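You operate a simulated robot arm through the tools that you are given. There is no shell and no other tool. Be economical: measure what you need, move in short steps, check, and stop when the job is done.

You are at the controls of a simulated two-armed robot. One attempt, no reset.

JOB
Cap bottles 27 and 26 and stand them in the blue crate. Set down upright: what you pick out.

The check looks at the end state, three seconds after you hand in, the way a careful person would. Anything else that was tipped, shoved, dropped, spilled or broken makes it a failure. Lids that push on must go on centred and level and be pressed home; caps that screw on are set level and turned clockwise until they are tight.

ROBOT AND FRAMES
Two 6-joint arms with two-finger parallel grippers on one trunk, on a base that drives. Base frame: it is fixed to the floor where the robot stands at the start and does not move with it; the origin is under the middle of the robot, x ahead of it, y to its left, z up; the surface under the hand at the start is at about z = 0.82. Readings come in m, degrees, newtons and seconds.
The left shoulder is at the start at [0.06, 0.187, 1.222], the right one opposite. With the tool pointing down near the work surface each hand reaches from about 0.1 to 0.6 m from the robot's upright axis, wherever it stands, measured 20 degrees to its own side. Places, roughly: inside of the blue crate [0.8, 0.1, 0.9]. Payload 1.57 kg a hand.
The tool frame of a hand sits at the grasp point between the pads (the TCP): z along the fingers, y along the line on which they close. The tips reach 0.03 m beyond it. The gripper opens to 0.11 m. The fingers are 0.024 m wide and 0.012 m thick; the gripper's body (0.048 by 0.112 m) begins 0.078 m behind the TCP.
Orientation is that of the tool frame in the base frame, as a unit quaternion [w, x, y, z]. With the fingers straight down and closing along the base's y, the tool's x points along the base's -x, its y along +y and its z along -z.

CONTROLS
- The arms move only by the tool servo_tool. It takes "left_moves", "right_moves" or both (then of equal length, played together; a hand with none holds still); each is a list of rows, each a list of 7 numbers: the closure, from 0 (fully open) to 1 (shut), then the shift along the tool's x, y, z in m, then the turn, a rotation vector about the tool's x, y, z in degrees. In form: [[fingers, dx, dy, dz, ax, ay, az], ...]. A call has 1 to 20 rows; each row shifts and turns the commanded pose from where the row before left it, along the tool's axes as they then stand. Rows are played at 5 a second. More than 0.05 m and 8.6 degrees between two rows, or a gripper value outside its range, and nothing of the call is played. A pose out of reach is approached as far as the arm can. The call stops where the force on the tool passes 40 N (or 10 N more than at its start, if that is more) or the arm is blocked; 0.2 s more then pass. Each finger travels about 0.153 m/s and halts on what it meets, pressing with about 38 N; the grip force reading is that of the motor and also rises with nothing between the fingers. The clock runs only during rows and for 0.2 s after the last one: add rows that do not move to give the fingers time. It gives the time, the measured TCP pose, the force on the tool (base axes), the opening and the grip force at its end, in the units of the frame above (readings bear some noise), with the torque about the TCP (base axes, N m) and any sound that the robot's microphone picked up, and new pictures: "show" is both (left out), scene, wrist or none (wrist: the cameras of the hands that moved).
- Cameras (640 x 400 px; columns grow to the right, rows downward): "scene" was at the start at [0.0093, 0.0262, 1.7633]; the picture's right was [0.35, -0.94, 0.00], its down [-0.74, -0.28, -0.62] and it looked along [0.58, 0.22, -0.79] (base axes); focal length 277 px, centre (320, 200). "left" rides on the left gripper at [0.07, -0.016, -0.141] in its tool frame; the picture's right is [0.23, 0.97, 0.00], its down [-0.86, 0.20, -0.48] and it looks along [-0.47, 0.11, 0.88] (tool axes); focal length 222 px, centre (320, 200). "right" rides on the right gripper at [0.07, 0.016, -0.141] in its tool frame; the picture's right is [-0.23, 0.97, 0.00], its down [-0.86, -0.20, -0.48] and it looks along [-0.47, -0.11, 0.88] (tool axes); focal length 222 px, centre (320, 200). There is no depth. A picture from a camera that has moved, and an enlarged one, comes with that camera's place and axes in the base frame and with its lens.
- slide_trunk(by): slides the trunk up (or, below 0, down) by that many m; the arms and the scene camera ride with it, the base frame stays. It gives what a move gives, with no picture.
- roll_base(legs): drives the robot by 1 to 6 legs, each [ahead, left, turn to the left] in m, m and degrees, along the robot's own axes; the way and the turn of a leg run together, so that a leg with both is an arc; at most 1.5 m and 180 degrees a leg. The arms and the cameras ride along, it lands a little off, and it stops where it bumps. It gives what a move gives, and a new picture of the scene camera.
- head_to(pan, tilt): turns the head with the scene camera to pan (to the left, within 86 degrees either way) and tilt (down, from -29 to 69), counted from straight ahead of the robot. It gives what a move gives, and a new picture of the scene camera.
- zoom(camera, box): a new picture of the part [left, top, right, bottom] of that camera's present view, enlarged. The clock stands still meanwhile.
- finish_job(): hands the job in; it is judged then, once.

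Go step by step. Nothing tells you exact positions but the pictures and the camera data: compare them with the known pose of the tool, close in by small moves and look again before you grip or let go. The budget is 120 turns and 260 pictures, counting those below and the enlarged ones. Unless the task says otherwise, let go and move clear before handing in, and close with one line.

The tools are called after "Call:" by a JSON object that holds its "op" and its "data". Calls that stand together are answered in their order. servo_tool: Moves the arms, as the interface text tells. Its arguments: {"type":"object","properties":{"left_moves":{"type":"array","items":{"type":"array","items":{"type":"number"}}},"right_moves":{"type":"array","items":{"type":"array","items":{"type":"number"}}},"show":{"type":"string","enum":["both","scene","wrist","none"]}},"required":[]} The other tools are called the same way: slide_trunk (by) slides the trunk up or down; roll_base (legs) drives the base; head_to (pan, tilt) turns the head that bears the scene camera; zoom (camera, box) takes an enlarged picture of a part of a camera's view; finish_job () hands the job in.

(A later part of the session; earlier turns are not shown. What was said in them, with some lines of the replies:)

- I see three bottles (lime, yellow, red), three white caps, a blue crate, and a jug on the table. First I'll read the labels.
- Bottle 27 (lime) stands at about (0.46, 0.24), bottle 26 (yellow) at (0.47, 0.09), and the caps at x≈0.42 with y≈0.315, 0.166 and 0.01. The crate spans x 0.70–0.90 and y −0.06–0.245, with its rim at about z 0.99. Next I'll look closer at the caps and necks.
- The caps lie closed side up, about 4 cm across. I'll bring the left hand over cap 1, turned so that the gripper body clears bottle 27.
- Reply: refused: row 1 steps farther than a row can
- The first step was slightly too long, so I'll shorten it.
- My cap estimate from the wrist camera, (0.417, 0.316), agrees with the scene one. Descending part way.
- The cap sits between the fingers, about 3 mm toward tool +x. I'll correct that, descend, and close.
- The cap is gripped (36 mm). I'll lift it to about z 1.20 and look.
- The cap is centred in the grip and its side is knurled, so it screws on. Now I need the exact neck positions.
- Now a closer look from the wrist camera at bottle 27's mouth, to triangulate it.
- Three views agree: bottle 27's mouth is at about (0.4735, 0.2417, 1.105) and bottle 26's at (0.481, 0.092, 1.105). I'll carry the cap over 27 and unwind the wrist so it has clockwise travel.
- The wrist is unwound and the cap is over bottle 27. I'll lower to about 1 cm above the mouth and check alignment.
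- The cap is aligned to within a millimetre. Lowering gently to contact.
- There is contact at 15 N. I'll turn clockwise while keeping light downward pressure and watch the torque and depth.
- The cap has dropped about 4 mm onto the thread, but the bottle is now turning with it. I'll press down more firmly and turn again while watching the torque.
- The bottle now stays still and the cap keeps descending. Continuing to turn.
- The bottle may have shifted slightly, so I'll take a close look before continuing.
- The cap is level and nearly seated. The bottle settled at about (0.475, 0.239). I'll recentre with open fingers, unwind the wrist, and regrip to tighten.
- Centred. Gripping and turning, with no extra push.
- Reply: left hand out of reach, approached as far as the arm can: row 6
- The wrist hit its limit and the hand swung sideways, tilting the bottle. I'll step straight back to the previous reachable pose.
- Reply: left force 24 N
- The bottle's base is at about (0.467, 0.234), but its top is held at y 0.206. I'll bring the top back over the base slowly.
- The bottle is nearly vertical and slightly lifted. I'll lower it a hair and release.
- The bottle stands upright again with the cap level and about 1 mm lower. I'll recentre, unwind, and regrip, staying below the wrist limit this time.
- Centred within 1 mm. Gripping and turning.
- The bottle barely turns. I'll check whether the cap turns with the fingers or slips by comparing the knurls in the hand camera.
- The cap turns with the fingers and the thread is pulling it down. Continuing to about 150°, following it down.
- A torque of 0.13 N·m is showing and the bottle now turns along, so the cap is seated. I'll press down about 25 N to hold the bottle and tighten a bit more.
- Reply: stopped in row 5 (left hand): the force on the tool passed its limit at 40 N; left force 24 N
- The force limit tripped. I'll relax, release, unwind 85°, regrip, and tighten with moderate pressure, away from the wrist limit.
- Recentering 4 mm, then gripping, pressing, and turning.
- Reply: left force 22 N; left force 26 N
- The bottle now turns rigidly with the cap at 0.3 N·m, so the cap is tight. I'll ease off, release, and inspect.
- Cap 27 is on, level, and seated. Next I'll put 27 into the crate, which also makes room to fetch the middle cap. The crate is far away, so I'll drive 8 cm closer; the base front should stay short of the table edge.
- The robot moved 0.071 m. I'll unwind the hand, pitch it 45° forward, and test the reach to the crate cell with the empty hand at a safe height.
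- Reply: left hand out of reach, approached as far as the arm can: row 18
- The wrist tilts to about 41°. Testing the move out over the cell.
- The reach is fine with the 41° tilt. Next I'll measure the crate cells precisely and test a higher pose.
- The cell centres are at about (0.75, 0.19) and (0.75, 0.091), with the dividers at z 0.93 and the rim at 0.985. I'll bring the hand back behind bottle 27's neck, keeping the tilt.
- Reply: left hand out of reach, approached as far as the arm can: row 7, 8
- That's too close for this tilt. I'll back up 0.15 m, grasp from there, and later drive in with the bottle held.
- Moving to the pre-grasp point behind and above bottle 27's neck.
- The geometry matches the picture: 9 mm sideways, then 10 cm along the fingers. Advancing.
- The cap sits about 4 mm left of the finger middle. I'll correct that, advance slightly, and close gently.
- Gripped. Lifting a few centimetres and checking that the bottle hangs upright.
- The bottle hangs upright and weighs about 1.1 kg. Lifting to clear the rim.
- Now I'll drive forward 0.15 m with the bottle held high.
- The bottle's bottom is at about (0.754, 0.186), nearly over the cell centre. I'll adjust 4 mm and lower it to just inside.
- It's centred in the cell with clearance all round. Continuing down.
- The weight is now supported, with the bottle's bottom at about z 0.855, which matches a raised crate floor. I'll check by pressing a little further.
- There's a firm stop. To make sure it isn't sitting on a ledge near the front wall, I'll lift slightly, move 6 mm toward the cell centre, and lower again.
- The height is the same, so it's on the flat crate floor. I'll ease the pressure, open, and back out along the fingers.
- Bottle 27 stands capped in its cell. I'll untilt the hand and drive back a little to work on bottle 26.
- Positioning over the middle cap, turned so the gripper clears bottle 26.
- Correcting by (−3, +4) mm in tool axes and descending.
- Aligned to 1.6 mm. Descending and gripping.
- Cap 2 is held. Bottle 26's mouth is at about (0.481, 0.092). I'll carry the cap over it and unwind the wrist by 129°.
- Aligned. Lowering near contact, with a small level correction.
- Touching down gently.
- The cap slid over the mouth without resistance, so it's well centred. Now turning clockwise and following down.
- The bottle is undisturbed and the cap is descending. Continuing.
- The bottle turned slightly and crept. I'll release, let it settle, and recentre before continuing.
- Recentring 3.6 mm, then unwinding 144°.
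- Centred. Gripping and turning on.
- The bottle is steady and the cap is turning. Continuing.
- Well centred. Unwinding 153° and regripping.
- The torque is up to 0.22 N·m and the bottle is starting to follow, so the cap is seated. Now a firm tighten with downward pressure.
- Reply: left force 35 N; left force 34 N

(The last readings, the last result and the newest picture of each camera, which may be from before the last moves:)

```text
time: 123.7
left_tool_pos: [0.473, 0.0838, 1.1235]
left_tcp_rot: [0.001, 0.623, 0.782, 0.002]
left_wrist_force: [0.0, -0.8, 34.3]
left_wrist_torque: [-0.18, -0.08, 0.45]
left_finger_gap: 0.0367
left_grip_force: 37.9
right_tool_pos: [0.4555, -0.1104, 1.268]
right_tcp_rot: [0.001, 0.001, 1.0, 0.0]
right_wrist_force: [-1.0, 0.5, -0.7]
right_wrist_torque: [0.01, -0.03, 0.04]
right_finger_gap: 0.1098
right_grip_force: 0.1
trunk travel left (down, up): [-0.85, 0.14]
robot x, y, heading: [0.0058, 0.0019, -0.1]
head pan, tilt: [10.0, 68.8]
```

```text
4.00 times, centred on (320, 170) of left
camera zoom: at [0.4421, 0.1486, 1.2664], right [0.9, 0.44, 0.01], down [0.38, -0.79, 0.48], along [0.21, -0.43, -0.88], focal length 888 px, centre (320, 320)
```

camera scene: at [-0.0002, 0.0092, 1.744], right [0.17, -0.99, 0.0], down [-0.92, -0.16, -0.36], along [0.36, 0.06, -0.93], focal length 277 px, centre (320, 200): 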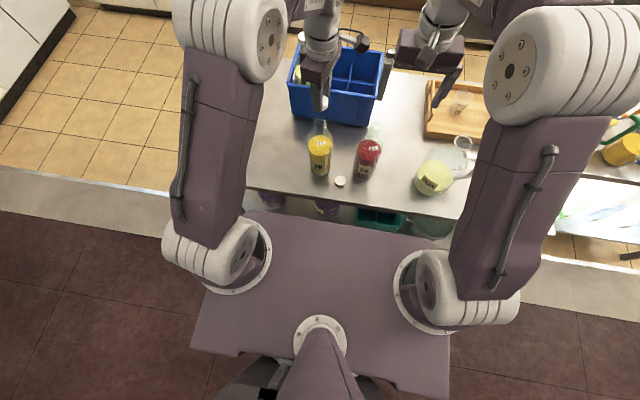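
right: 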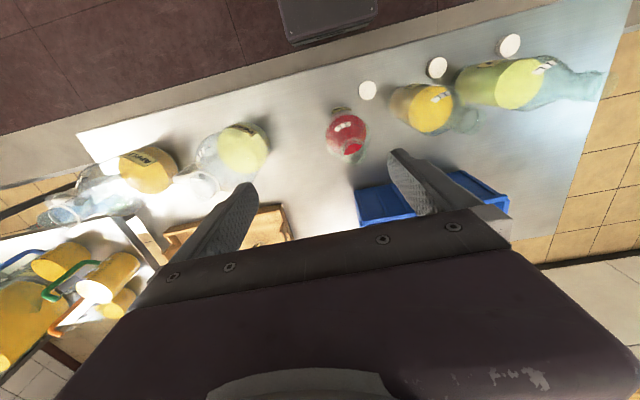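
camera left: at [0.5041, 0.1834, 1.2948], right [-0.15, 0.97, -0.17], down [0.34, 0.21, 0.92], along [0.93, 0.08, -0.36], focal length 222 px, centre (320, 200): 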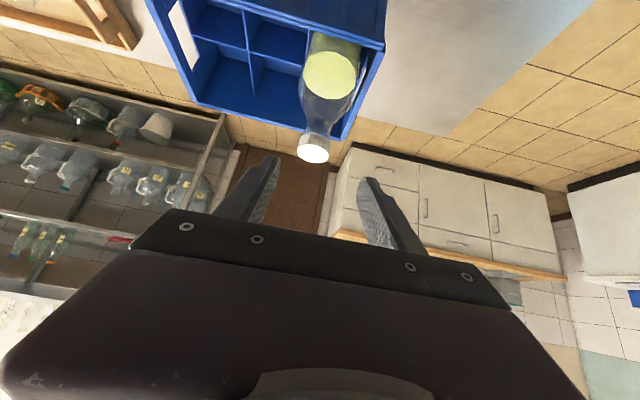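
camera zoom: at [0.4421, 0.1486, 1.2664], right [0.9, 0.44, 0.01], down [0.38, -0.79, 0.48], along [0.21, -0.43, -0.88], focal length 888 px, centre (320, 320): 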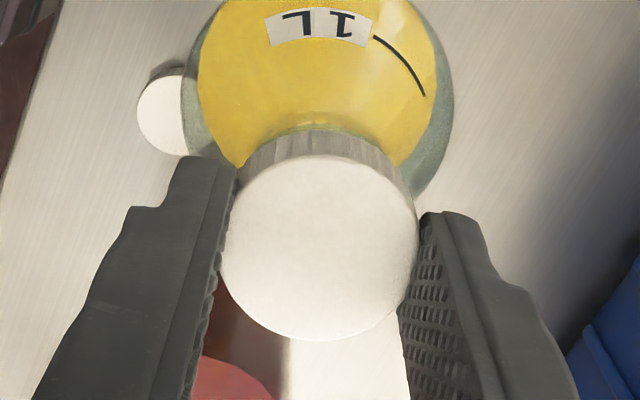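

Cap 26 is tight: 0.45 N·m with the bottle turning rigidly. I'll ease off, release, rise, and inspect.

Call:
{"op": "servo_tool", "data": {"left_moves": [[1, 0, 0, -0.002, 0, 0, 0], [1, 0, 0, -0.002, 0, 0, 0], [0.7, 0, 0, 0, 0, 0, 0], [0.3, 0, 0, 0, 0, 0, 0], [0.1, 0, 0, -0.03, 0, 0, 0], [0.1, 0, 0, -0.045, 0, 0, 0], [0.1, 0.02, 0, -0.04, 0, 0, 0], [0.1, 0.04, 0, -0.02, 0, 0, 0], [0.1, 0, 0, 0, 0, 0, -8], [0.1, 0, 0, 0, 0, 0, -8], [0.1, 0, 0, 0, 0, 0, -8], [0.1, 0, 0, 0, 0, 0, -8], [0.1, 0, 0, 0, 0, 0, -8], [0.1, 0, 0, 0, 0, 0, -8], [0.1, 0, 0, 0, 0, 0, -8], [0.1, 0, 0, 0, 0, 0, -8], [0.1, 0, 0, 0, 0, 0, -8], [0.1, 0, 0, 0, 0, 0, -5]], "show": "none"}}

Call:
{"op": "zoom", "data": {"camera": "scene", "box": [290, 90, 350, 180]}}

Call:
{"op": "roll_base", "data": {"legs": [[-0.085, 0, 0]]}}

```text
time: 127.5
left_tool_pos: [0.4642, 0.1431, 1.263]
left_tcp_rot: [0.001, -0.001, 1.0, 0.001]
left_wrist_force: [1.0, 0.4, -0.4]
left_wrist_torque: [-0.01, -0.02, 0.03]
left_finger_gap: 0.0993
left_grip_force: 0.1
right_tool_pos: [0.4622, -0.1078, 1.2657]
right_tcp_rot: [0.0, 0.001, 1.0, 0.0]
right_wrist_force: [0.8, -0.2, 0.5]
right_wrist_torque: [0.0, 0.01, 0.0]
right_finger_gap: 0.1098
right_grip_force: 0.1
trunk travel left (down, up): [-0.85, 0.14]
robot x, y, heading: [0.0088, -0.0026, -0.1]
head pan, tilt: [10.0, 68.8]
```

```text
4.44 times, centred on (320, 135) of scene
camera zoom: at [-0.0002, 0.0092, 1.744], right [0.17, -0.99, 0.0], down [-0.92, -0.16, -0.36], along [0.36, 0.06, -0.93], focal length 1232 px, centre (320, 489)
```

zoom: 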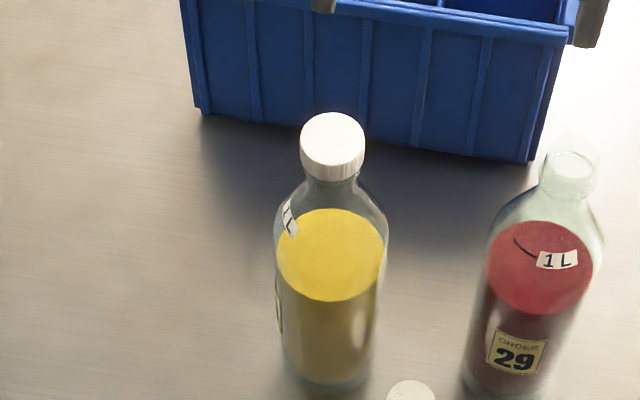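

```text
time: 128.6
left_tool_pos: [0.3868, 0.1437, 1.2597]
left_tcp_rot: [-0.001, 0.0, 1.0, 0.001]
left_wrist_force: [1.0, 0.3, -0.5]
left_wrist_torque: [0.01, 0.03, 0.02]
left_finger_gap: 0.0989
left_grip_force: 0.1
right_tool_pos: [0.3839, -0.1084, 1.2634]
right_tcp_rot: [-0.003, 0.001, 1.0, 0.001]
right_wrist_force: [-0.1, -0.9, 0.1]
right_wrist_torque: [-0.02, 0.05, -0.02]
right_finger_gap: 0.1102
right_grip_force: 0.0
trunk travel left (down, up): [-0.85, 0.14]
robot x, y, heading: [-0.0795, -0.0001, -0.1]
head pan, tilt: [10.0, 68.8]
camera scene: at [-0.0754, 0.0093, 1.744], right [0.17, -0.99, 0.0], down [-0.92, -0.16, -0.36], along [0.35, 0.06, -0.93], focal length 277 px, centre (320, 200)
```

scene: 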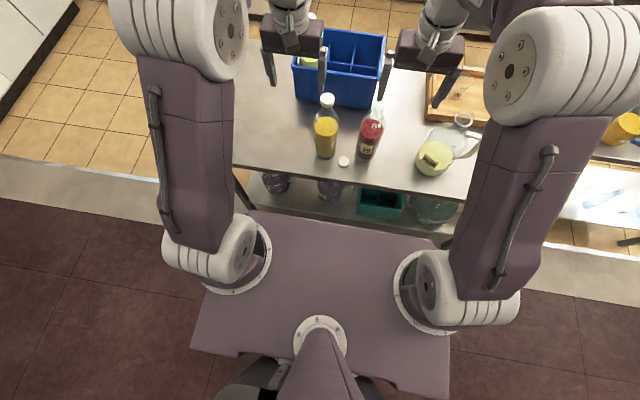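

Cap 26 is level and seated. Bottle 26 is at about (0.476, 0.084). I'll tilt the hand 40° and move to the pre-grasp.

Call:
{"op": "servo_tool", "data": {"left_moves": [[0.2, 0, 0, 0, 0, -8, 0], [0.3, 0, 0, 0, 0, -8, 0], [0.3, 0, 0, 0, 0, -8, 0], [0.3, 0, 0, 0, 0, -8, 0], [0.3, 0, 0, 0, 0, -8, 0], [0.3, 0.0137, -0.02, 0.0329, 0, 0, 0], [0.3, 0.0137, -0.02, 0.0329, 0, 0, 0], [0.3, 0.0137, -0.02, 0.0329, 0, 0, 0], [0.3, 0, 0, 0, 0, 0, 0]], "show": "both"}}

```text
time: 130.6
left_tool_pos: [0.4096, 0.0913, 1.168]
left_tcp_rot: [0.343, 0.0, 0.939, 0.001]
left_wrist_force: [0.0, 0.7, -0.2]
left_wrist_torque: [0.01, -0.01, 0.02]
left_finger_gap: 0.0771
left_grip_force: 0.1
left hand out of reach, approached as far as the arm can: row 6
right_tool_pos: [0.3764, -0.1087, 1.2666]
right_tcp_rot: [0.0, 0.001, 1.0, 0.0]
right_wrist_force: [0.6, -0.3, 1.2]
right_wrist_torque: [-0.02, 0.01, 0.02]
right_finger_gap: 0.1099
right_grip_force: 0.1
trunk travel left (down, up): [-0.85, 0.14]
robot x, y, heading: [-0.083, -0.0019, 0.2]
head pan, tilt: [10.0, 68.8]
camera scene: at [-0.0852, 0.0098, 1.744], right [0.17, -0.99, 0.0], down [-0.92, -0.16, -0.36], along [0.36, 0.06, -0.93], focal length 277 px, centre (320, 200)
camera left: at [0.2653, 0.0748, 1.2307], right [-0.17, 0.97, -0.14], down [0.35, 0.2, 0.92], along [0.92, 0.11, -0.37], focal length 222 px, centre (320, 200)
```

scene: 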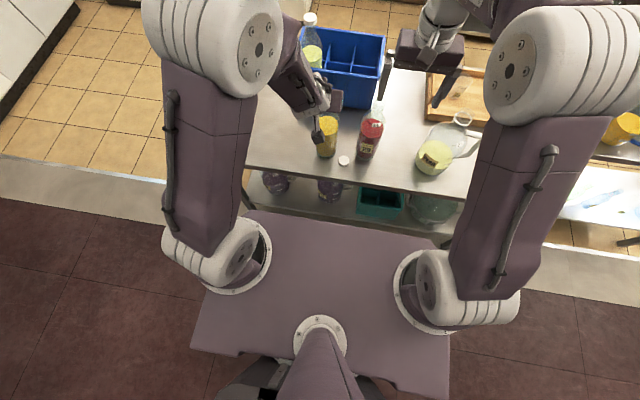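
left: 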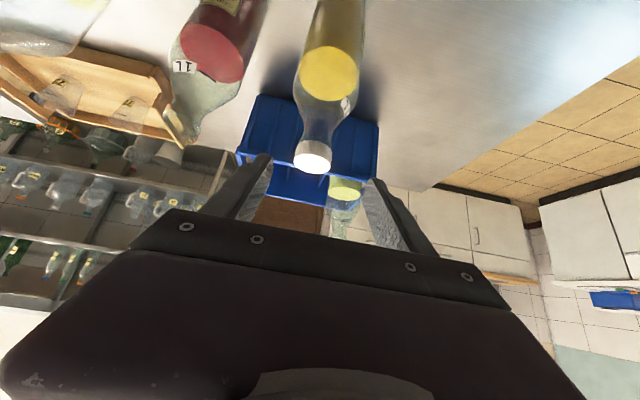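

The picture matches the predicted geometry. Advancing to the grasp.

Call:
{"op": "servo_tool", "data": {"left_moves": [[0.3, 0.0025, -0.0068, 0, 0, 0, 0], [0.3, 0, 0, 0.036, 0, 0, 0], [0.3, 0, 0, 0.036, 0, 0, 0], [0.3, 0, 0, 0.0355, 0, 0, 0], [0.3, 0, 0, 0, 0, 0, 0]], "show": "none"}}

Call:
{"op": "zoom", "data": {"camera": "left", "box": [240, 120, 400, 260]}}

Call:
{"op": "zoom", "data": {"camera": "scene", "box": [280, 70, 390, 170]}}

```text
time: 131.8
left_tool_pos: [0.4769, 0.0818, 1.085]
left_tcp_rot: [0.343, 0.0, 0.939, 0.001]
left_wrist_force: [-0.4, 1.0, 0.0]
left_wrist_torque: [0.0, 0.01, -0.01]
left_finger_gap: 0.0768
left_grip_force: 0.1
right_tool_pos: [0.3762, -0.1085, 1.2662]
right_tcp_rot: [0.0, 0.001, 1.0, 0.0]
right_wrist_force: [0.2, 0.0, 0.4]
right_wrist_torque: [0.01, -0.04, 0.03]
right_finger_gap: 0.1099
right_grip_force: 0.0
trunk travel left (down, up): [-0.85, 0.14]
robot x, y, heading: [-0.0794, -0.0023, -0.3]
head pan, tilt: [10.0, 68.8]
```

```text
2.86 times, centred on (320, 190) of left
camera zoom: at [0.3324, 0.0672, 1.1487], right [-0.17, 0.97, -0.14], down [0.35, 0.2, 0.92], along [0.92, 0.11, -0.37], focal length 635 px, centre (320, 229)
```

zoom: 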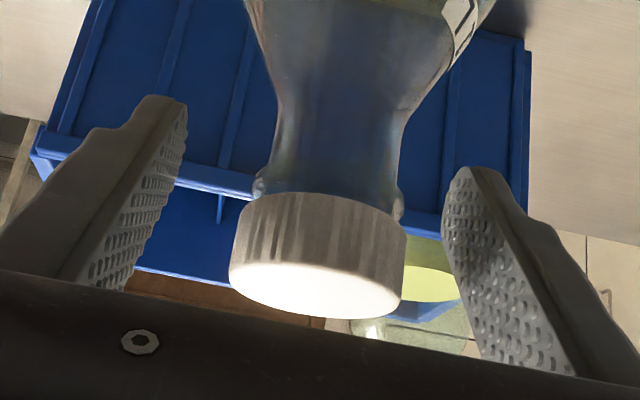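

```text
4.00 times, centred on (335, 120) of scene
camera zoom: at [-0.0848, 0.0092, 1.744], right [0.17, -0.99, 0.0], down [-0.92, -0.16, -0.36], along [0.36, 0.06, -0.93], focal length 1109 px, centre (260, 520)
```

zoom: 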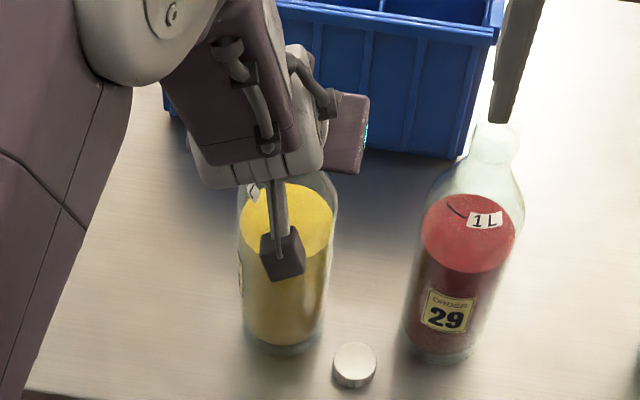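

Centred. Closing and lifting.

Call:
{"op": "servo_tool", "data": {"left_moves": [[0.5, 0, 0, 0.002, 0, 0, 0], [0.65, 0, 0, 0, 0, 0, 0], [1, 0, 0, 0, 0, 0, 0], [1, 0, 0, 0, 0, 0, 0], [1, 0, 0, 0, 0, 0, 0], [1, -0.0064, 0, -0.0077, 0, 0, 0], [1, -0.0064, 0, -0.0077, 0, 0, 0], [1, -0.0129, 0, -0.0153, 0, 0, 0], [1, -0.0129, 0, -0.0153, 0, 0, 0], [1, 0, 0, 0, 0, 0, 0]], "show": "none"}}

Call:
{"op": "zoom", "data": {"camera": "scene", "box": [280, 60, 390, 170]}}

Call:
{"op": "zoom", "data": {"camera": "left", "box": [240, 120, 400, 260]}}

```text
time: 134.0
left_tool_pos: [0.4786, 0.0854, 1.1415]
left_tcp_rot: [0.342, 0.0, 0.94, 0.0]
left_wrist_force: [0.4, -0.4, -12.2]
left_wrist_torque: [0.0, -0.08, 0.01]
left_finger_gap: 0.0377
left_grip_force: 37.7
right_tool_pos: [0.379, -0.1083, 1.2656]
right_tcp_rot: [-0.002, 0.001, 1.0, 0.0]
right_wrist_force: [0.0, -0.1, -0.5]
right_wrist_torque: [-0.01, 0.01, 0.0]
right_finger_gap: 0.1097
right_grip_force: 0.1
trunk travel left (down, up): [-0.85, 0.14]
robot x, y, heading: [-0.0804, 0.0031, -0.2]
head pan, tilt: [10.0, 68.8]
```

```text
3.64 times, centred on (335, 115) of scene
camera zoom: at [-0.0816, 0.0096, 1.744], right [0.17, -0.99, 0.0], down [-0.92, -0.16, -0.36], along [0.36, 0.06, -0.93], focal length 1008 px, centre (266, 509)
```

zoom: 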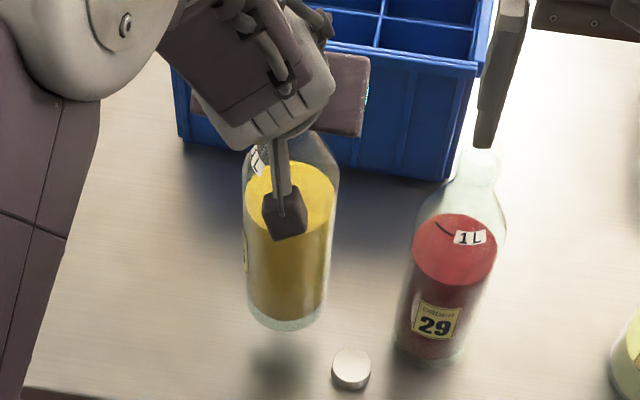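

```text
2.86 times, centred on (320, 190) of left
camera zoom: at [0.3349, 0.0694, 1.2054], right [-0.17, 0.97, -0.14], down [0.35, 0.2, 0.92], along [0.92, 0.11, -0.37], focal length 635 px, centre (320, 229)
```

zoom: 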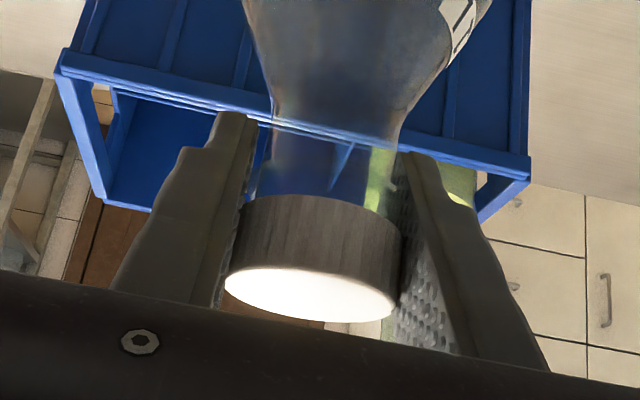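

Held upright. Lifting to clear the rim, then driving in.

Call:
{"op": "servo_tool", "data": {"left_moves": [[1, -0.0257, 0, -0.0306, 0, 0, 0], [1, -0.0257, 0, -0.0306, 0, 0, 0], [1, -0.0257, 0, -0.0306, 0, 0, 0], [1, -0.0257, 0, -0.0306, 0, 0, 0], [1, 0, 0, 0, 0, 0, 0]], "show": "none"}}

Call:
{"op": "roll_base", "data": {"legs": [[0.05, 0, 0], [0.05, 0, 0], [0.045, 0, 0]]}}

```text
time: 135.2
left_tool_pos: [0.4791, 0.0853, 1.3024]
left_tcp_rot: [0.341, 0.001, 0.94, 0.0]
left_wrist_force: [0.6, -0.1, -12.6]
left_wrist_torque: [-0.02, -0.06, 0.02]
left_finger_gap: 0.0377
left_grip_force: 37.9
right_tool_pos: [0.3797, -0.1084, 1.2666]
right_tcp_rot: [-0.001, 0.001, 1.0, 0.0]
right_wrist_force: [-0.1, 0.5, 0.1]
right_wrist_torque: [0.03, 0.02, -0.04]
right_finger_gap: 0.1097
right_grip_force: 0.0
trunk travel left (down, up): [-0.85, 0.14]
robot x, y, heading: [-0.0797, -0.0053, -0.4]
head pan, tilt: [10.0, 68.8]
```

```text
time: 137.1
left_tool_pos: [0.6157, 0.0862, 1.307]
left_tcp_rot: [0.346, 0.0, 0.938, 0.001]
left_wrist_force: [-1.4, -0.1, -11.4]
left_wrist_torque: [0.03, 0.1, -0.04]
left_finger_gap: 0.0371
left_grip_force: 37.8
right_tool_pos: [0.5133, -0.108, 1.2693]
right_tcp_rot: [0.003, 0.0, 1.0, 0.0]
right_wrist_force: [-1.3, 0.4, 0.3]
right_wrist_torque: [-0.04, -0.13, -0.01]
right_finger_gap: 0.1102
right_grip_force: 0.2
trunk travel left (down, up): [-0.85, 0.14]
robot x, y, heading: [0.0667, -0.0008, 0.3]
head pan, tilt: [10.0, 68.8]
camera scene: at [0.0494, 0.0096, 1.744], right [0.17, -0.98, 0.0], down [-0.92, -0.16, -0.37], along [0.36, 0.06, -0.93], focal length 277 px, centre (320, 200)
```

scene: 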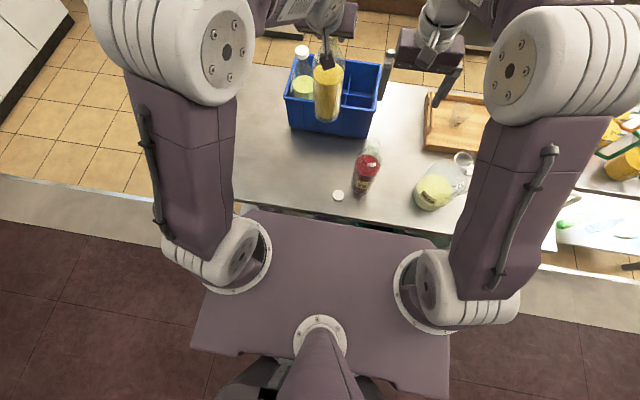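

Call:
{"op": "servo_tool", "data": {"left_moves": [[1, 0, 0, 0, 0, 0, 0], [1, -0.0322, 0.0015, 0.027, 0, 0, 0], [1, -0.0322, 0.0015, 0.027, 0, 0, 0], [1, -0.0322, 0.0015, 0.027, 0, 0, 0], [1, 0, 0, 0, 0, 0, 0], [1, 0, 0, 0, 0, 0, 0]], "show": "none"}}

Call:
{"op": "zoom", "data": {"camera": "scene", "box": [260, 10, 400, 140]}}

```text
time: 138.5
left_tool_pos: [0.7466, 0.0909, 1.3027]
left_tcp_rot: [0.341, 0.0, 0.94, 0.002]
left_wrist_force: [-0.7, 0.1, -11.0]
left_wrist_torque: [-0.02, -0.03, -0.04]
left_finger_gap: 0.0371
left_grip_force: 37.7
right_tool_pos: [0.5212, -0.1081, 1.2663]
right_tcp_rot: [0.0, 0.0, 1.0, -0.001]
right_wrist_force: [-0.4, -0.1, -0.2]
right_wrist_torque: [-0.02, -0.04, 0.01]
right_finger_gap: 0.11
right_grip_force: 0.1
trunk travel left (down, up): [-0.85, 0.14]
robot x, y, heading: [0.0646, 0.001, 0.1]
head pan, tilt: [10.0, 68.8]
```

```text
3.08 times, centred on (330, 75) of scene
camera zoom: at [0.0599, 0.0095, 1.744], right [0.17, -0.98, 0.0], down [-0.92, -0.16, -0.36], along [0.36, 0.06, -0.93], focal length 853 px, centre (289, 585)
```

zoom: 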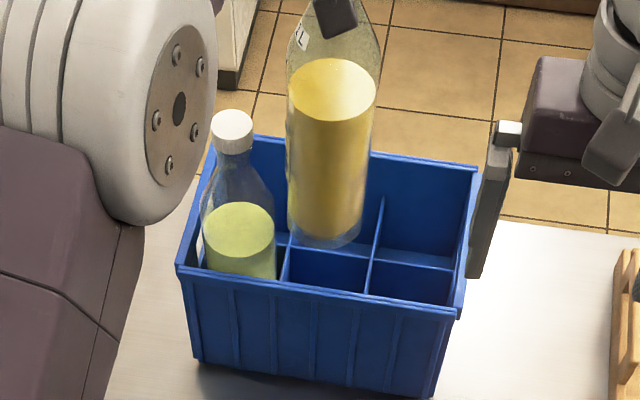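

The bottom is at about (0.740, 0.091), so I'll shift 7 mm forward and start lowering.

Call:
{"op": "servo_tool", "data": {"left_moves": [[1, -0.0054, 0.0003, 0.0045, 0, 0, 0], [1, 0.0257, 0, 0.0306, 0, 0, 0], [1, 0.0193, 0, 0.023, 0, 0, 0], [1, 0, 0, 0, 0, 0, 0]], "show": "none"}}

Call:
{"op": "zoom", "data": {"camera": "scene", "box": [285, 40, 365, 120]}}

```text
time: 139.5
left_tool_pos: [0.756, 0.092, 1.2312]
left_tcp_rot: [0.341, -0.001, 0.94, 0.002]
left_wrist_force: [0.2, 0.5, -12.6]
left_wrist_torque: [-0.05, -0.02, 0.03]
left_finger_gap: 0.0366
left_grip_force: 37.9
right_tool_pos: [0.524, -0.108, 1.2652]
right_tcp_rot: [-0.001, 0.0, 1.0, 0.0]
right_wrist_force: [-0.8, -0.1, 0.6]
right_wrist_torque: [-0.03, 0.01, 0.02]
right_finger_gap: 0.1101
right_grip_force: 0.0
trunk travel left (down, up): [-0.85, 0.14]
robot x, y, heading: [0.0629, 0.0009, 0.2]
head pan, tilt: [10.0, 68.8]
```

```text
5.00 times, centred on (325, 80) of scene
camera zoom: at [0.0627, 0.0095, 1.744], right [0.17, -0.98, 0.0], down [-0.92, -0.16, -0.36], along [0.36, 0.06, -0.93], focal length 1386 px, centre (295, 800)
```

zoom: 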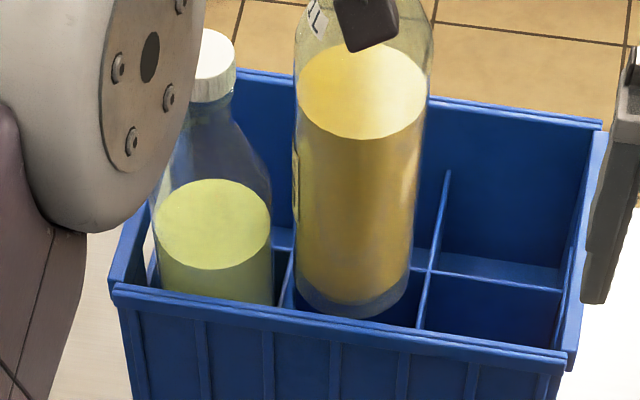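

Centred in the middle cell. Lowering to the floor.

Call:
{"op": "servo_tool", "data": {"left_moves": [[1, 0.0218, 0, 0.0207, 0, 0, 0], [1, 0.0193, 0, 0.023, 0, 0, 0], [1, 0.0161, 0, 0.0191, 0, 0, 0], [1, 0.0064, 0, 0.0077, 0, 0, 0], [1, 0.0032, 0, 0.0038, 0, 0, 0], [1, 0, 0, 0, 0, 0, 0]], "show": "none"}}

Call:
{"op": "zoom", "data": {"camera": "scene", "box": [285, 40, 365, 120]}}

```text
time: 140.9
left_tool_pos: [0.7541, 0.0912, 1.1313]
left_tcp_rot: [0.341, -0.001, 0.94, 0.002]
left_wrist_force: [-0.7, 0.7, -12.7]
left_wrist_torque: [-0.03, -0.06, 0.02]
left_finger_gap: 0.0368
left_grip_force: 37.9
right_tool_pos: [0.523, -0.1078, 1.2653]
right_tcp_rot: [-0.001, 0.0, 1.0, 0.0]
right_wrist_force: [0.3, 0.0, 1.4]
right_wrist_torque: [0.0, -0.01, 0.01]
right_finger_gap: 0.1098
right_grip_force: 0.0
trunk travel left (down, up): [-0.85, 0.14]
robot x, y, heading: [0.0686, 0.0045, -0.6]
head pan, tilt: [10.0, 68.8]
```

```text
5.00 times, centred on (325, 80) of scene
camera zoom: at [0.0626, 0.0096, 1.744], right [0.17, -0.98, 0.0], down [-0.92, -0.16, -0.36], along [0.36, 0.06, -0.93], focal length 1386 px, centre (295, 800)
```

zoom: 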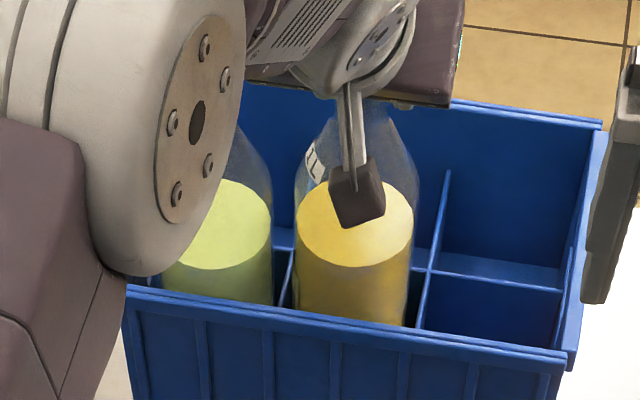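

Call:
{"op": "servo_tool", "data": {"left_moves": [[1, 0.0026, 0, 0.0031, 0, 0, 0], [1, 0.0019, 0, 0.0023, 0, 0, 0], [1, 0.0013, 0, 0.0015, 0, 0, 0], [1, 0.0006, 0, 0.0008, 0, 0, 0], [1, 0, 0, 0, 0, 0, 0]], "show": "none"}}

```text
time: 142.1
left_tool_pos: [0.7536, 0.0919, 1.1219]
left_tcp_rot: [0.341, 0.0, 0.94, 0.001]
left_wrist_force: [0.6, -0.7, -12.1]
left_wrist_torque: [0.03, -0.02, 0.0]
left_finger_gap: 0.0369
left_grip_force: 38.6
right_tool_pos: [0.5235, -0.1079, 1.265]
right_tcp_rot: [-0.001, 0.0, 1.0, 0.0]
right_wrist_force: [0.6, 0.1, 0.9]
right_wrist_torque: [-0.01, 0.04, -0.01]
right_finger_gap: 0.1099
right_grip_force: 0.0
trunk travel left (down, up): [-0.85, 0.14]
robot x, y, heading: [0.0633, -0.0007, -0.1]
head pan, tilt: [10.0, 68.8]
```

Call:
{"op": "servo_tool", "data": {"left_moves": [[1, 0.0013, 0, 0.0015, 0, 0, 0], [1, 0.0013, 0, 0.0015, 0, 0, 0], [1, 0, 0, 0, 0, 0, 0]], "show": "none"}}

Call:
{"op": "servo_tool", "data": {"left_moves": [[1, 0.0013, 0, 0.0015, 0, 0, 0], [1, 0.0013, 0, 0.0015, 0, 0, 0], [1, 0, 0, 0, 0, 0, 0]], "show": "none"}}

```text
time: 142.9
left_tool_pos: [0.7523, 0.0917, 1.1197]
left_tcp_rot: [0.344, 0.0, 0.939, 0.001]
left_wrist_force: [1.9, 0.6, 1.6]
left_wrist_torque: [-0.01, -0.03, -0.02]
left_finger_gap: 0.0371
left_grip_force: 38.2
right_tool_pos: [0.522, -0.1074, 1.2663]
right_tcp_rot: [0.0, 0.001, 1.0, 0.0]
right_wrist_force: [0.5, 0.0, -1.0]
right_wrist_torque: [-0.02, 0.0, 0.01]
right_finger_gap: 0.11
right_grip_force: 0.0
trunk travel left (down, up): [-0.85, 0.14]
robot x, y, heading: [0.0627, 0.0024, -0.1]
head pan, tilt: [10.0, 68.8]
```

```text
time: 143.7
left_tool_pos: [0.7529, 0.0909, 1.1211]
left_tcp_rot: [0.346, 0.0, 0.938, 0.001]
left_wrist_force: [3.8, 0.7, 24.1]
left_wrist_torque: [-0.08, 0.08, -0.05]
left_finger_gap: 0.037
left_grip_force: 37.4
right_tool_pos: [0.5186, -0.1087, 1.2669]
right_tcp_rot: [0.002, 0.0, 1.0, -0.001]
right_wrist_force: [-0.6, 0.3, -0.4]
right_wrist_torque: [0.01, -0.01, 0.0]
right_finger_gap: 0.11
right_grip_force: 0.1
trunk travel left (down, up): [-0.85, 0.14]
robot x, y, heading: [0.0659, 0.0013, -0.1]
head pan, tilt: [10.0, 68.8]
```

It's firmly on the floor at the same height as 27. I'll ease off, open, and back out along the fingers.

Call:
{"op": "servo_tool", "data": {"left_moves": [[1, -0.002, 0, -0.0024, 0, 0, 0], [0.9, 0, 0, 0, 0, 0, 0], [0.65, 0, 0, 0, 0, 0, 0], [0.45, 0, 0, 0, 0, 0, 0], [0.45, 0, 0, -0.03, 0, 0, 0], [0.45, 0, 0, -0.045, 0, 0, 0], [0.45, 0, 0, -0.045, 0, 0, 0], [0.45, 0, 0, -0.045, 0, 0, 0], [0.45, 0, 0, -0.04, 0, 0, 0]], "show": "both"}}

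Call:
{"op": "zoom", "data": {"camera": "scene", "box": [275, 35, 375, 135]}}

```text
time: 145.7
left_tool_pos: [0.6179, 0.09, 1.2768]
left_tcp_rot: [0.342, 0.001, 0.94, 0.001]
left_wrist_force: [-0.5, 0.5, 0.6]
left_wrist_torque: [-0.01, -0.02, 0.0]
left_finger_gap: 0.0605
left_grip_force: 0.2
right_tool_pos: [0.5205, -0.1077, 1.2678]
right_tcp_rot: [0.001, 0.0, 1.0, 0.0]
right_wrist_force: [-1.2, -0.9, -1.3]
right_wrist_torque: [0.03, -0.04, 0.04]
right_finger_gap: 0.11
right_grip_force: 0.0
trunk travel left (down, up): [-0.85, 0.14]
robot x, y, heading: [0.0661, -0.0011, 0.1]
head pan, tilt: [10.0, 68.8]
camera scene: at [0.0572, 0.0092, 1.744], right [0.17, -0.98, 0.0], down [-0.92, -0.16, -0.36], along [0.36, 0.06, -0.93], focal length 277 px, centre (320, 200)
camera left: at [0.4746, 0.0725, 1.3399], right [-0.17, 0.97, -0.14], down [0.35, 0.2, 0.92], along [0.92, 0.11, -0.37], focal length 222 px, centre (320, 200)
```

scene: 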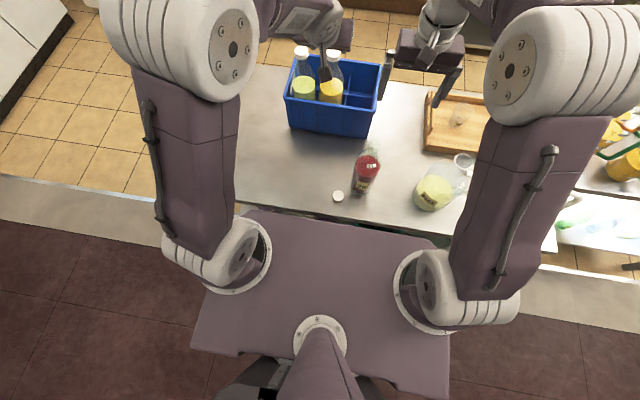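
left: 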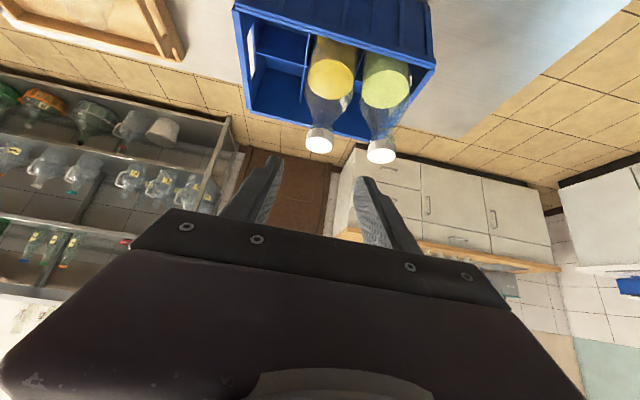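

```text
4.00 times, centred on (325, 85) of scene
camera zoom: at [0.0572, 0.0092, 1.744], right [0.17, -0.98, 0.0], down [-0.92, -0.16, -0.36], along [0.36, 0.06, -0.93], focal length 1109 px, centre (300, 660)
```

zoom: 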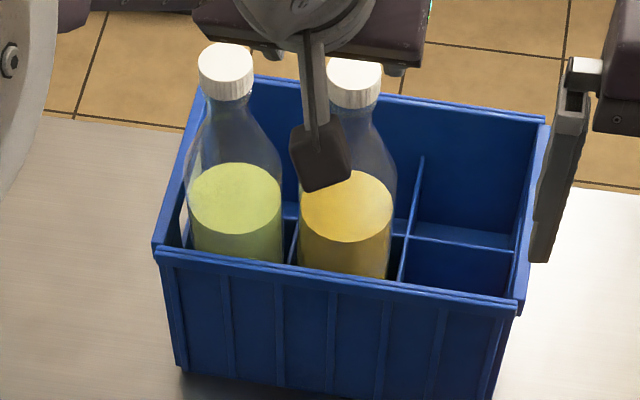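

Both bottles are standing in the crate. One last close look at both caps before handing in.

Call:
{"op": "servo_tool", "data": {"left_moves": [[0.2, 0.02, 0, -0.03, 0, 0, 0], [0.2, 0.02, 0, -0.03, 0, 0, 0]], "show": "none"}}

Call:
{"op": "zoom", "data": {"camera": "left", "box": [280, 60, 420, 170]}}

Call:
{"op": "zoom", "data": {"camera": "scene", "box": [285, 40, 345, 85]}}

```text
time: 146.3
left_tool_pos: [0.5464, 0.0881, 1.2966]
left_tcp_rot: [0.343, -0.001, 0.94, 0.002]
left_wrist_force: [-0.8, 0.4, -0.5]
left_wrist_torque: [0.03, -0.06, -0.01]
left_finger_gap: 0.0878
left_grip_force: 0.1
right_tool_pos: [0.5177, -0.1079, 1.2684]
right_tcp_rot: [0.002, 0.0, 1.0, 0.001]
right_wrist_force: [-0.6, 0.4, 0.2]
right_wrist_torque: [-0.02, -0.01, -0.02]
right_finger_gap: 0.1102
right_grip_force: 0.0
trunk travel left (down, up): [-0.85, 0.14]
robot x, y, heading: [0.0672, -0.0, 0.2]
head pan, tilt: [10.0, 68.8]
```

```text
3.64 times, centred on (350, 115) of left
camera zoom: at [0.4028, 0.0714, 1.3596], right [-0.18, 0.97, -0.14], down [0.34, 0.2, 0.92], along [0.92, 0.11, -0.37], focal length 808 px, centre (211, 509)
```

zoom: 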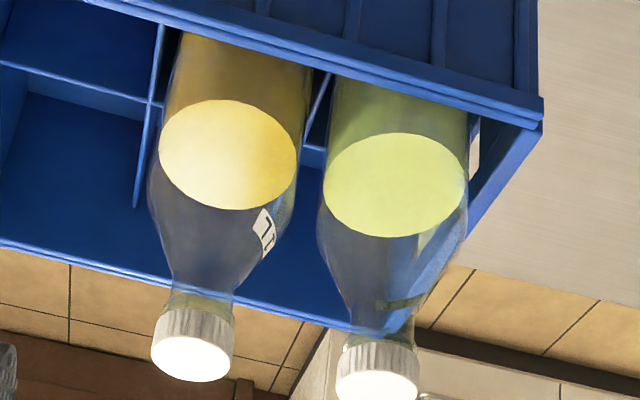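

```text
8.89 times, centred on (315, 62) of scene
camera zoom: at [0.0552, 0.0095, 1.744], right [0.17, -0.98, 0.0], down [-0.92, -0.16, -0.36], along [0.36, 0.06, -0.93], focal length 2465 px, centre (364, 1422)
```

zoom: 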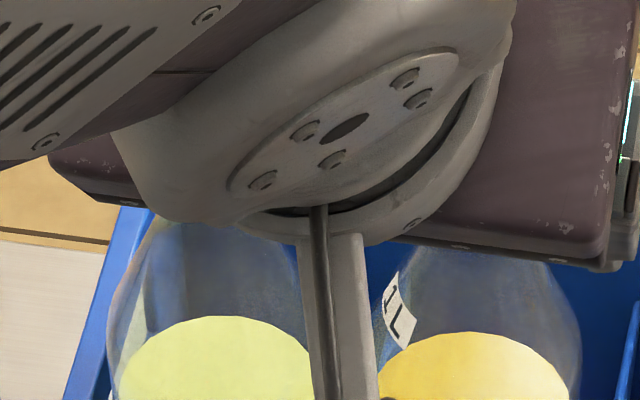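

Call:
{"op": "zoom", "data": {"camera": "left", "box": [305, 130, 345, 170]}}

Call:
{"op": "zoom", "data": {"camera": "left", "box": [345, 135, 385, 175]}}

```text
10.00 times, centred on (325, 150) of left
camera zoom: at [0.4028, 0.0714, 1.3596], right [-0.18, 0.97, -0.14], down [0.34, 0.2, 0.92], along [0.92, 0.11, -0.37], focal length 2221 px, centre (270, 700)
```

zoom: 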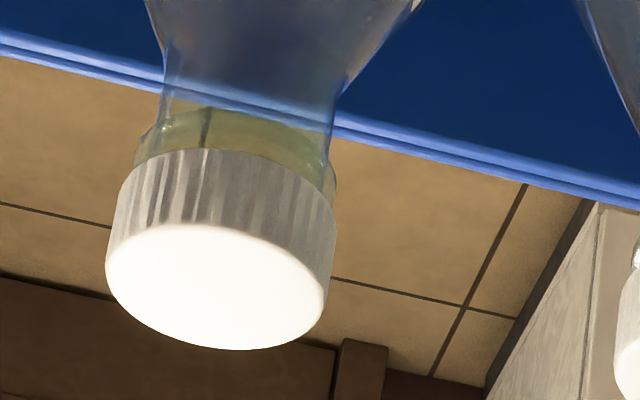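

```text
10.00 times, centred on (365, 155) of left
camera zoom: at [0.4028, 0.0714, 1.3596], right [-0.18, 0.97, -0.14], down [0.34, 0.2, 0.92], along [0.92, 0.11, -0.37], focal length 2221 px, centre (-130, 650)
```

zoom: 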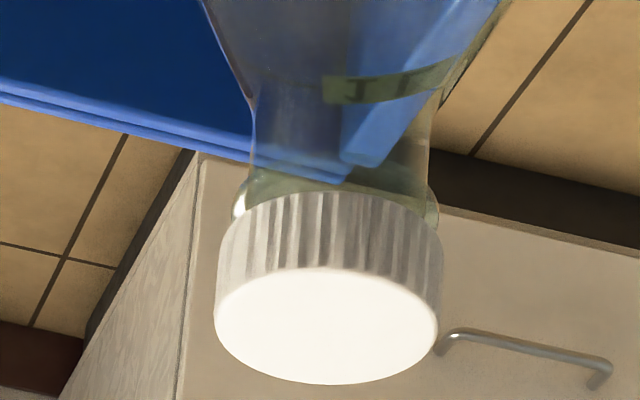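

26's gap looks slightly different from 27's in this view. I'll move the hand aside and compare from the scene camera.

Call:
{"op": "servo_tool", "data": {"left_moves": [[0.2, 0, 0.045, -0.01, 0, 0, 0], [0.2, 0, 0.045, -0.01, 0, 0, 0], [0.2, 0, 0.045, 0, 0, 0, 0], [0.2, 0, 0.045, 0, 0, 0, 0], [0.2, 0, 0.045, 0, 0, 0, 0], [0.2, 0, 0.045, 0, 0, 0, 0], [0.2, 0, 0, 0, 0, 0, 0]], "show": "scene"}}

Call:
{"op": "zoom", "data": {"camera": "scene", "box": [290, 42, 314, 66]}}

Call:
{"op": "zoom", "data": {"camera": "scene", "box": [320, 46, 344, 70]}}

```text
time: 147.9
left_tool_pos: [0.5371, 0.3573, 1.311]
left_tcp_rot: [0.341, 0.0, 0.94, 0.001]
left_wrist_force: [0.5, -0.1, 0.2]
left_wrist_torque: [-0.02, 0.03, 0.01]
left_finger_gap: 0.088
left_grip_force: 0.0
right_tool_pos: [0.5215, -0.1085, 1.2652]
right_tcp_rot: [-0.001, 0.001, 1.0, 0.0]
right_wrist_force: [0.7, -0.9, -0.2]
right_wrist_torque: [0.0, -0.01, 0.01]
right_finger_gap: 0.11
right_grip_force: 0.2
trunk travel left (down, up): [-0.85, 0.14]
robot x, y, heading: [0.0649, -0.0002, -0.1]
head pan, tilt: [10.0, 68.8]
camera scene: at [0.0602, 0.0087, 1.744], right [0.17, -0.98, 0.0], down [-0.92, -0.16, -0.36], along [0.36, 0.06, -0.93], focal length 277 px, centre (320, 200)
```

scene: 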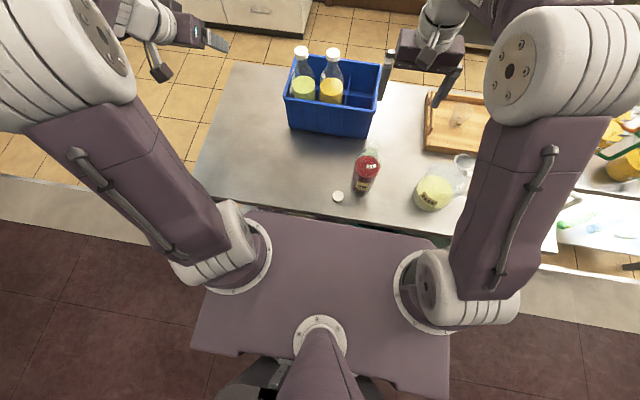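

```text
16.00 times, centred on (302, 54) of scene
camera zoom: at [0.0602, 0.0087, 1.744], right [0.17, -0.98, 0.0], down [-0.92, -0.16, -0.36], along [0.36, 0.06, -0.93], focal length 4437 px, centre (608, 2536)
```

zoom: 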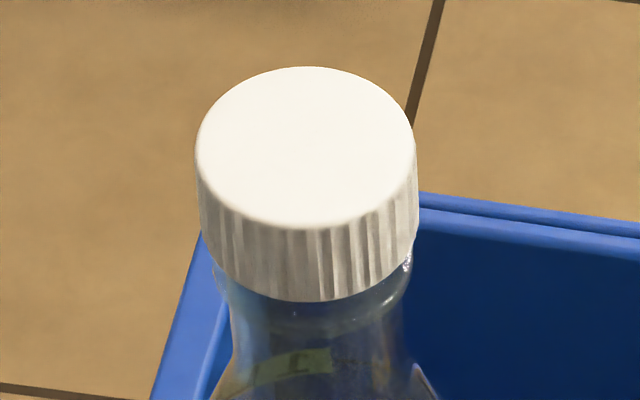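

```text
16.00 times, centred on (332, 58) of scene
camera zoom: at [0.0602, 0.0087, 1.744], right [0.17, -0.98, 0.0], down [-0.92, -0.16, -0.36], along [0.36, 0.06, -0.93], focal length 4437 px, centre (128, 2472)
```

zoom: 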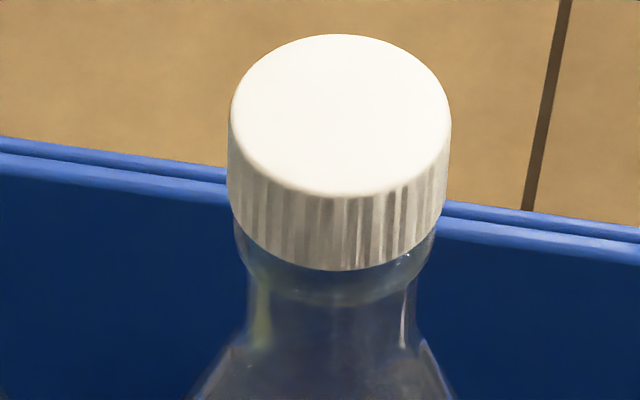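

Bottles 27 and 26 are capped, level and tight, standing upright in the blue crate. The hands are clear, and bottle 29, the spare cap and the jug were not touched. Handing in.

Call:
{"op": "finish_job", "data": {}}

```text
The job is handed in.
```

Bottles 27 and 26 are capped and standing upright in neighbouring cells of the blue crate, and the job is handed in. I tightened both caps until the bottle turned with the cap, at about 0.30 N·m for 27 and 0.45 N·m for 26. Bottle 27 tilted a few degrees once while I was tightening its cap; I stood it back up and saw no spill.
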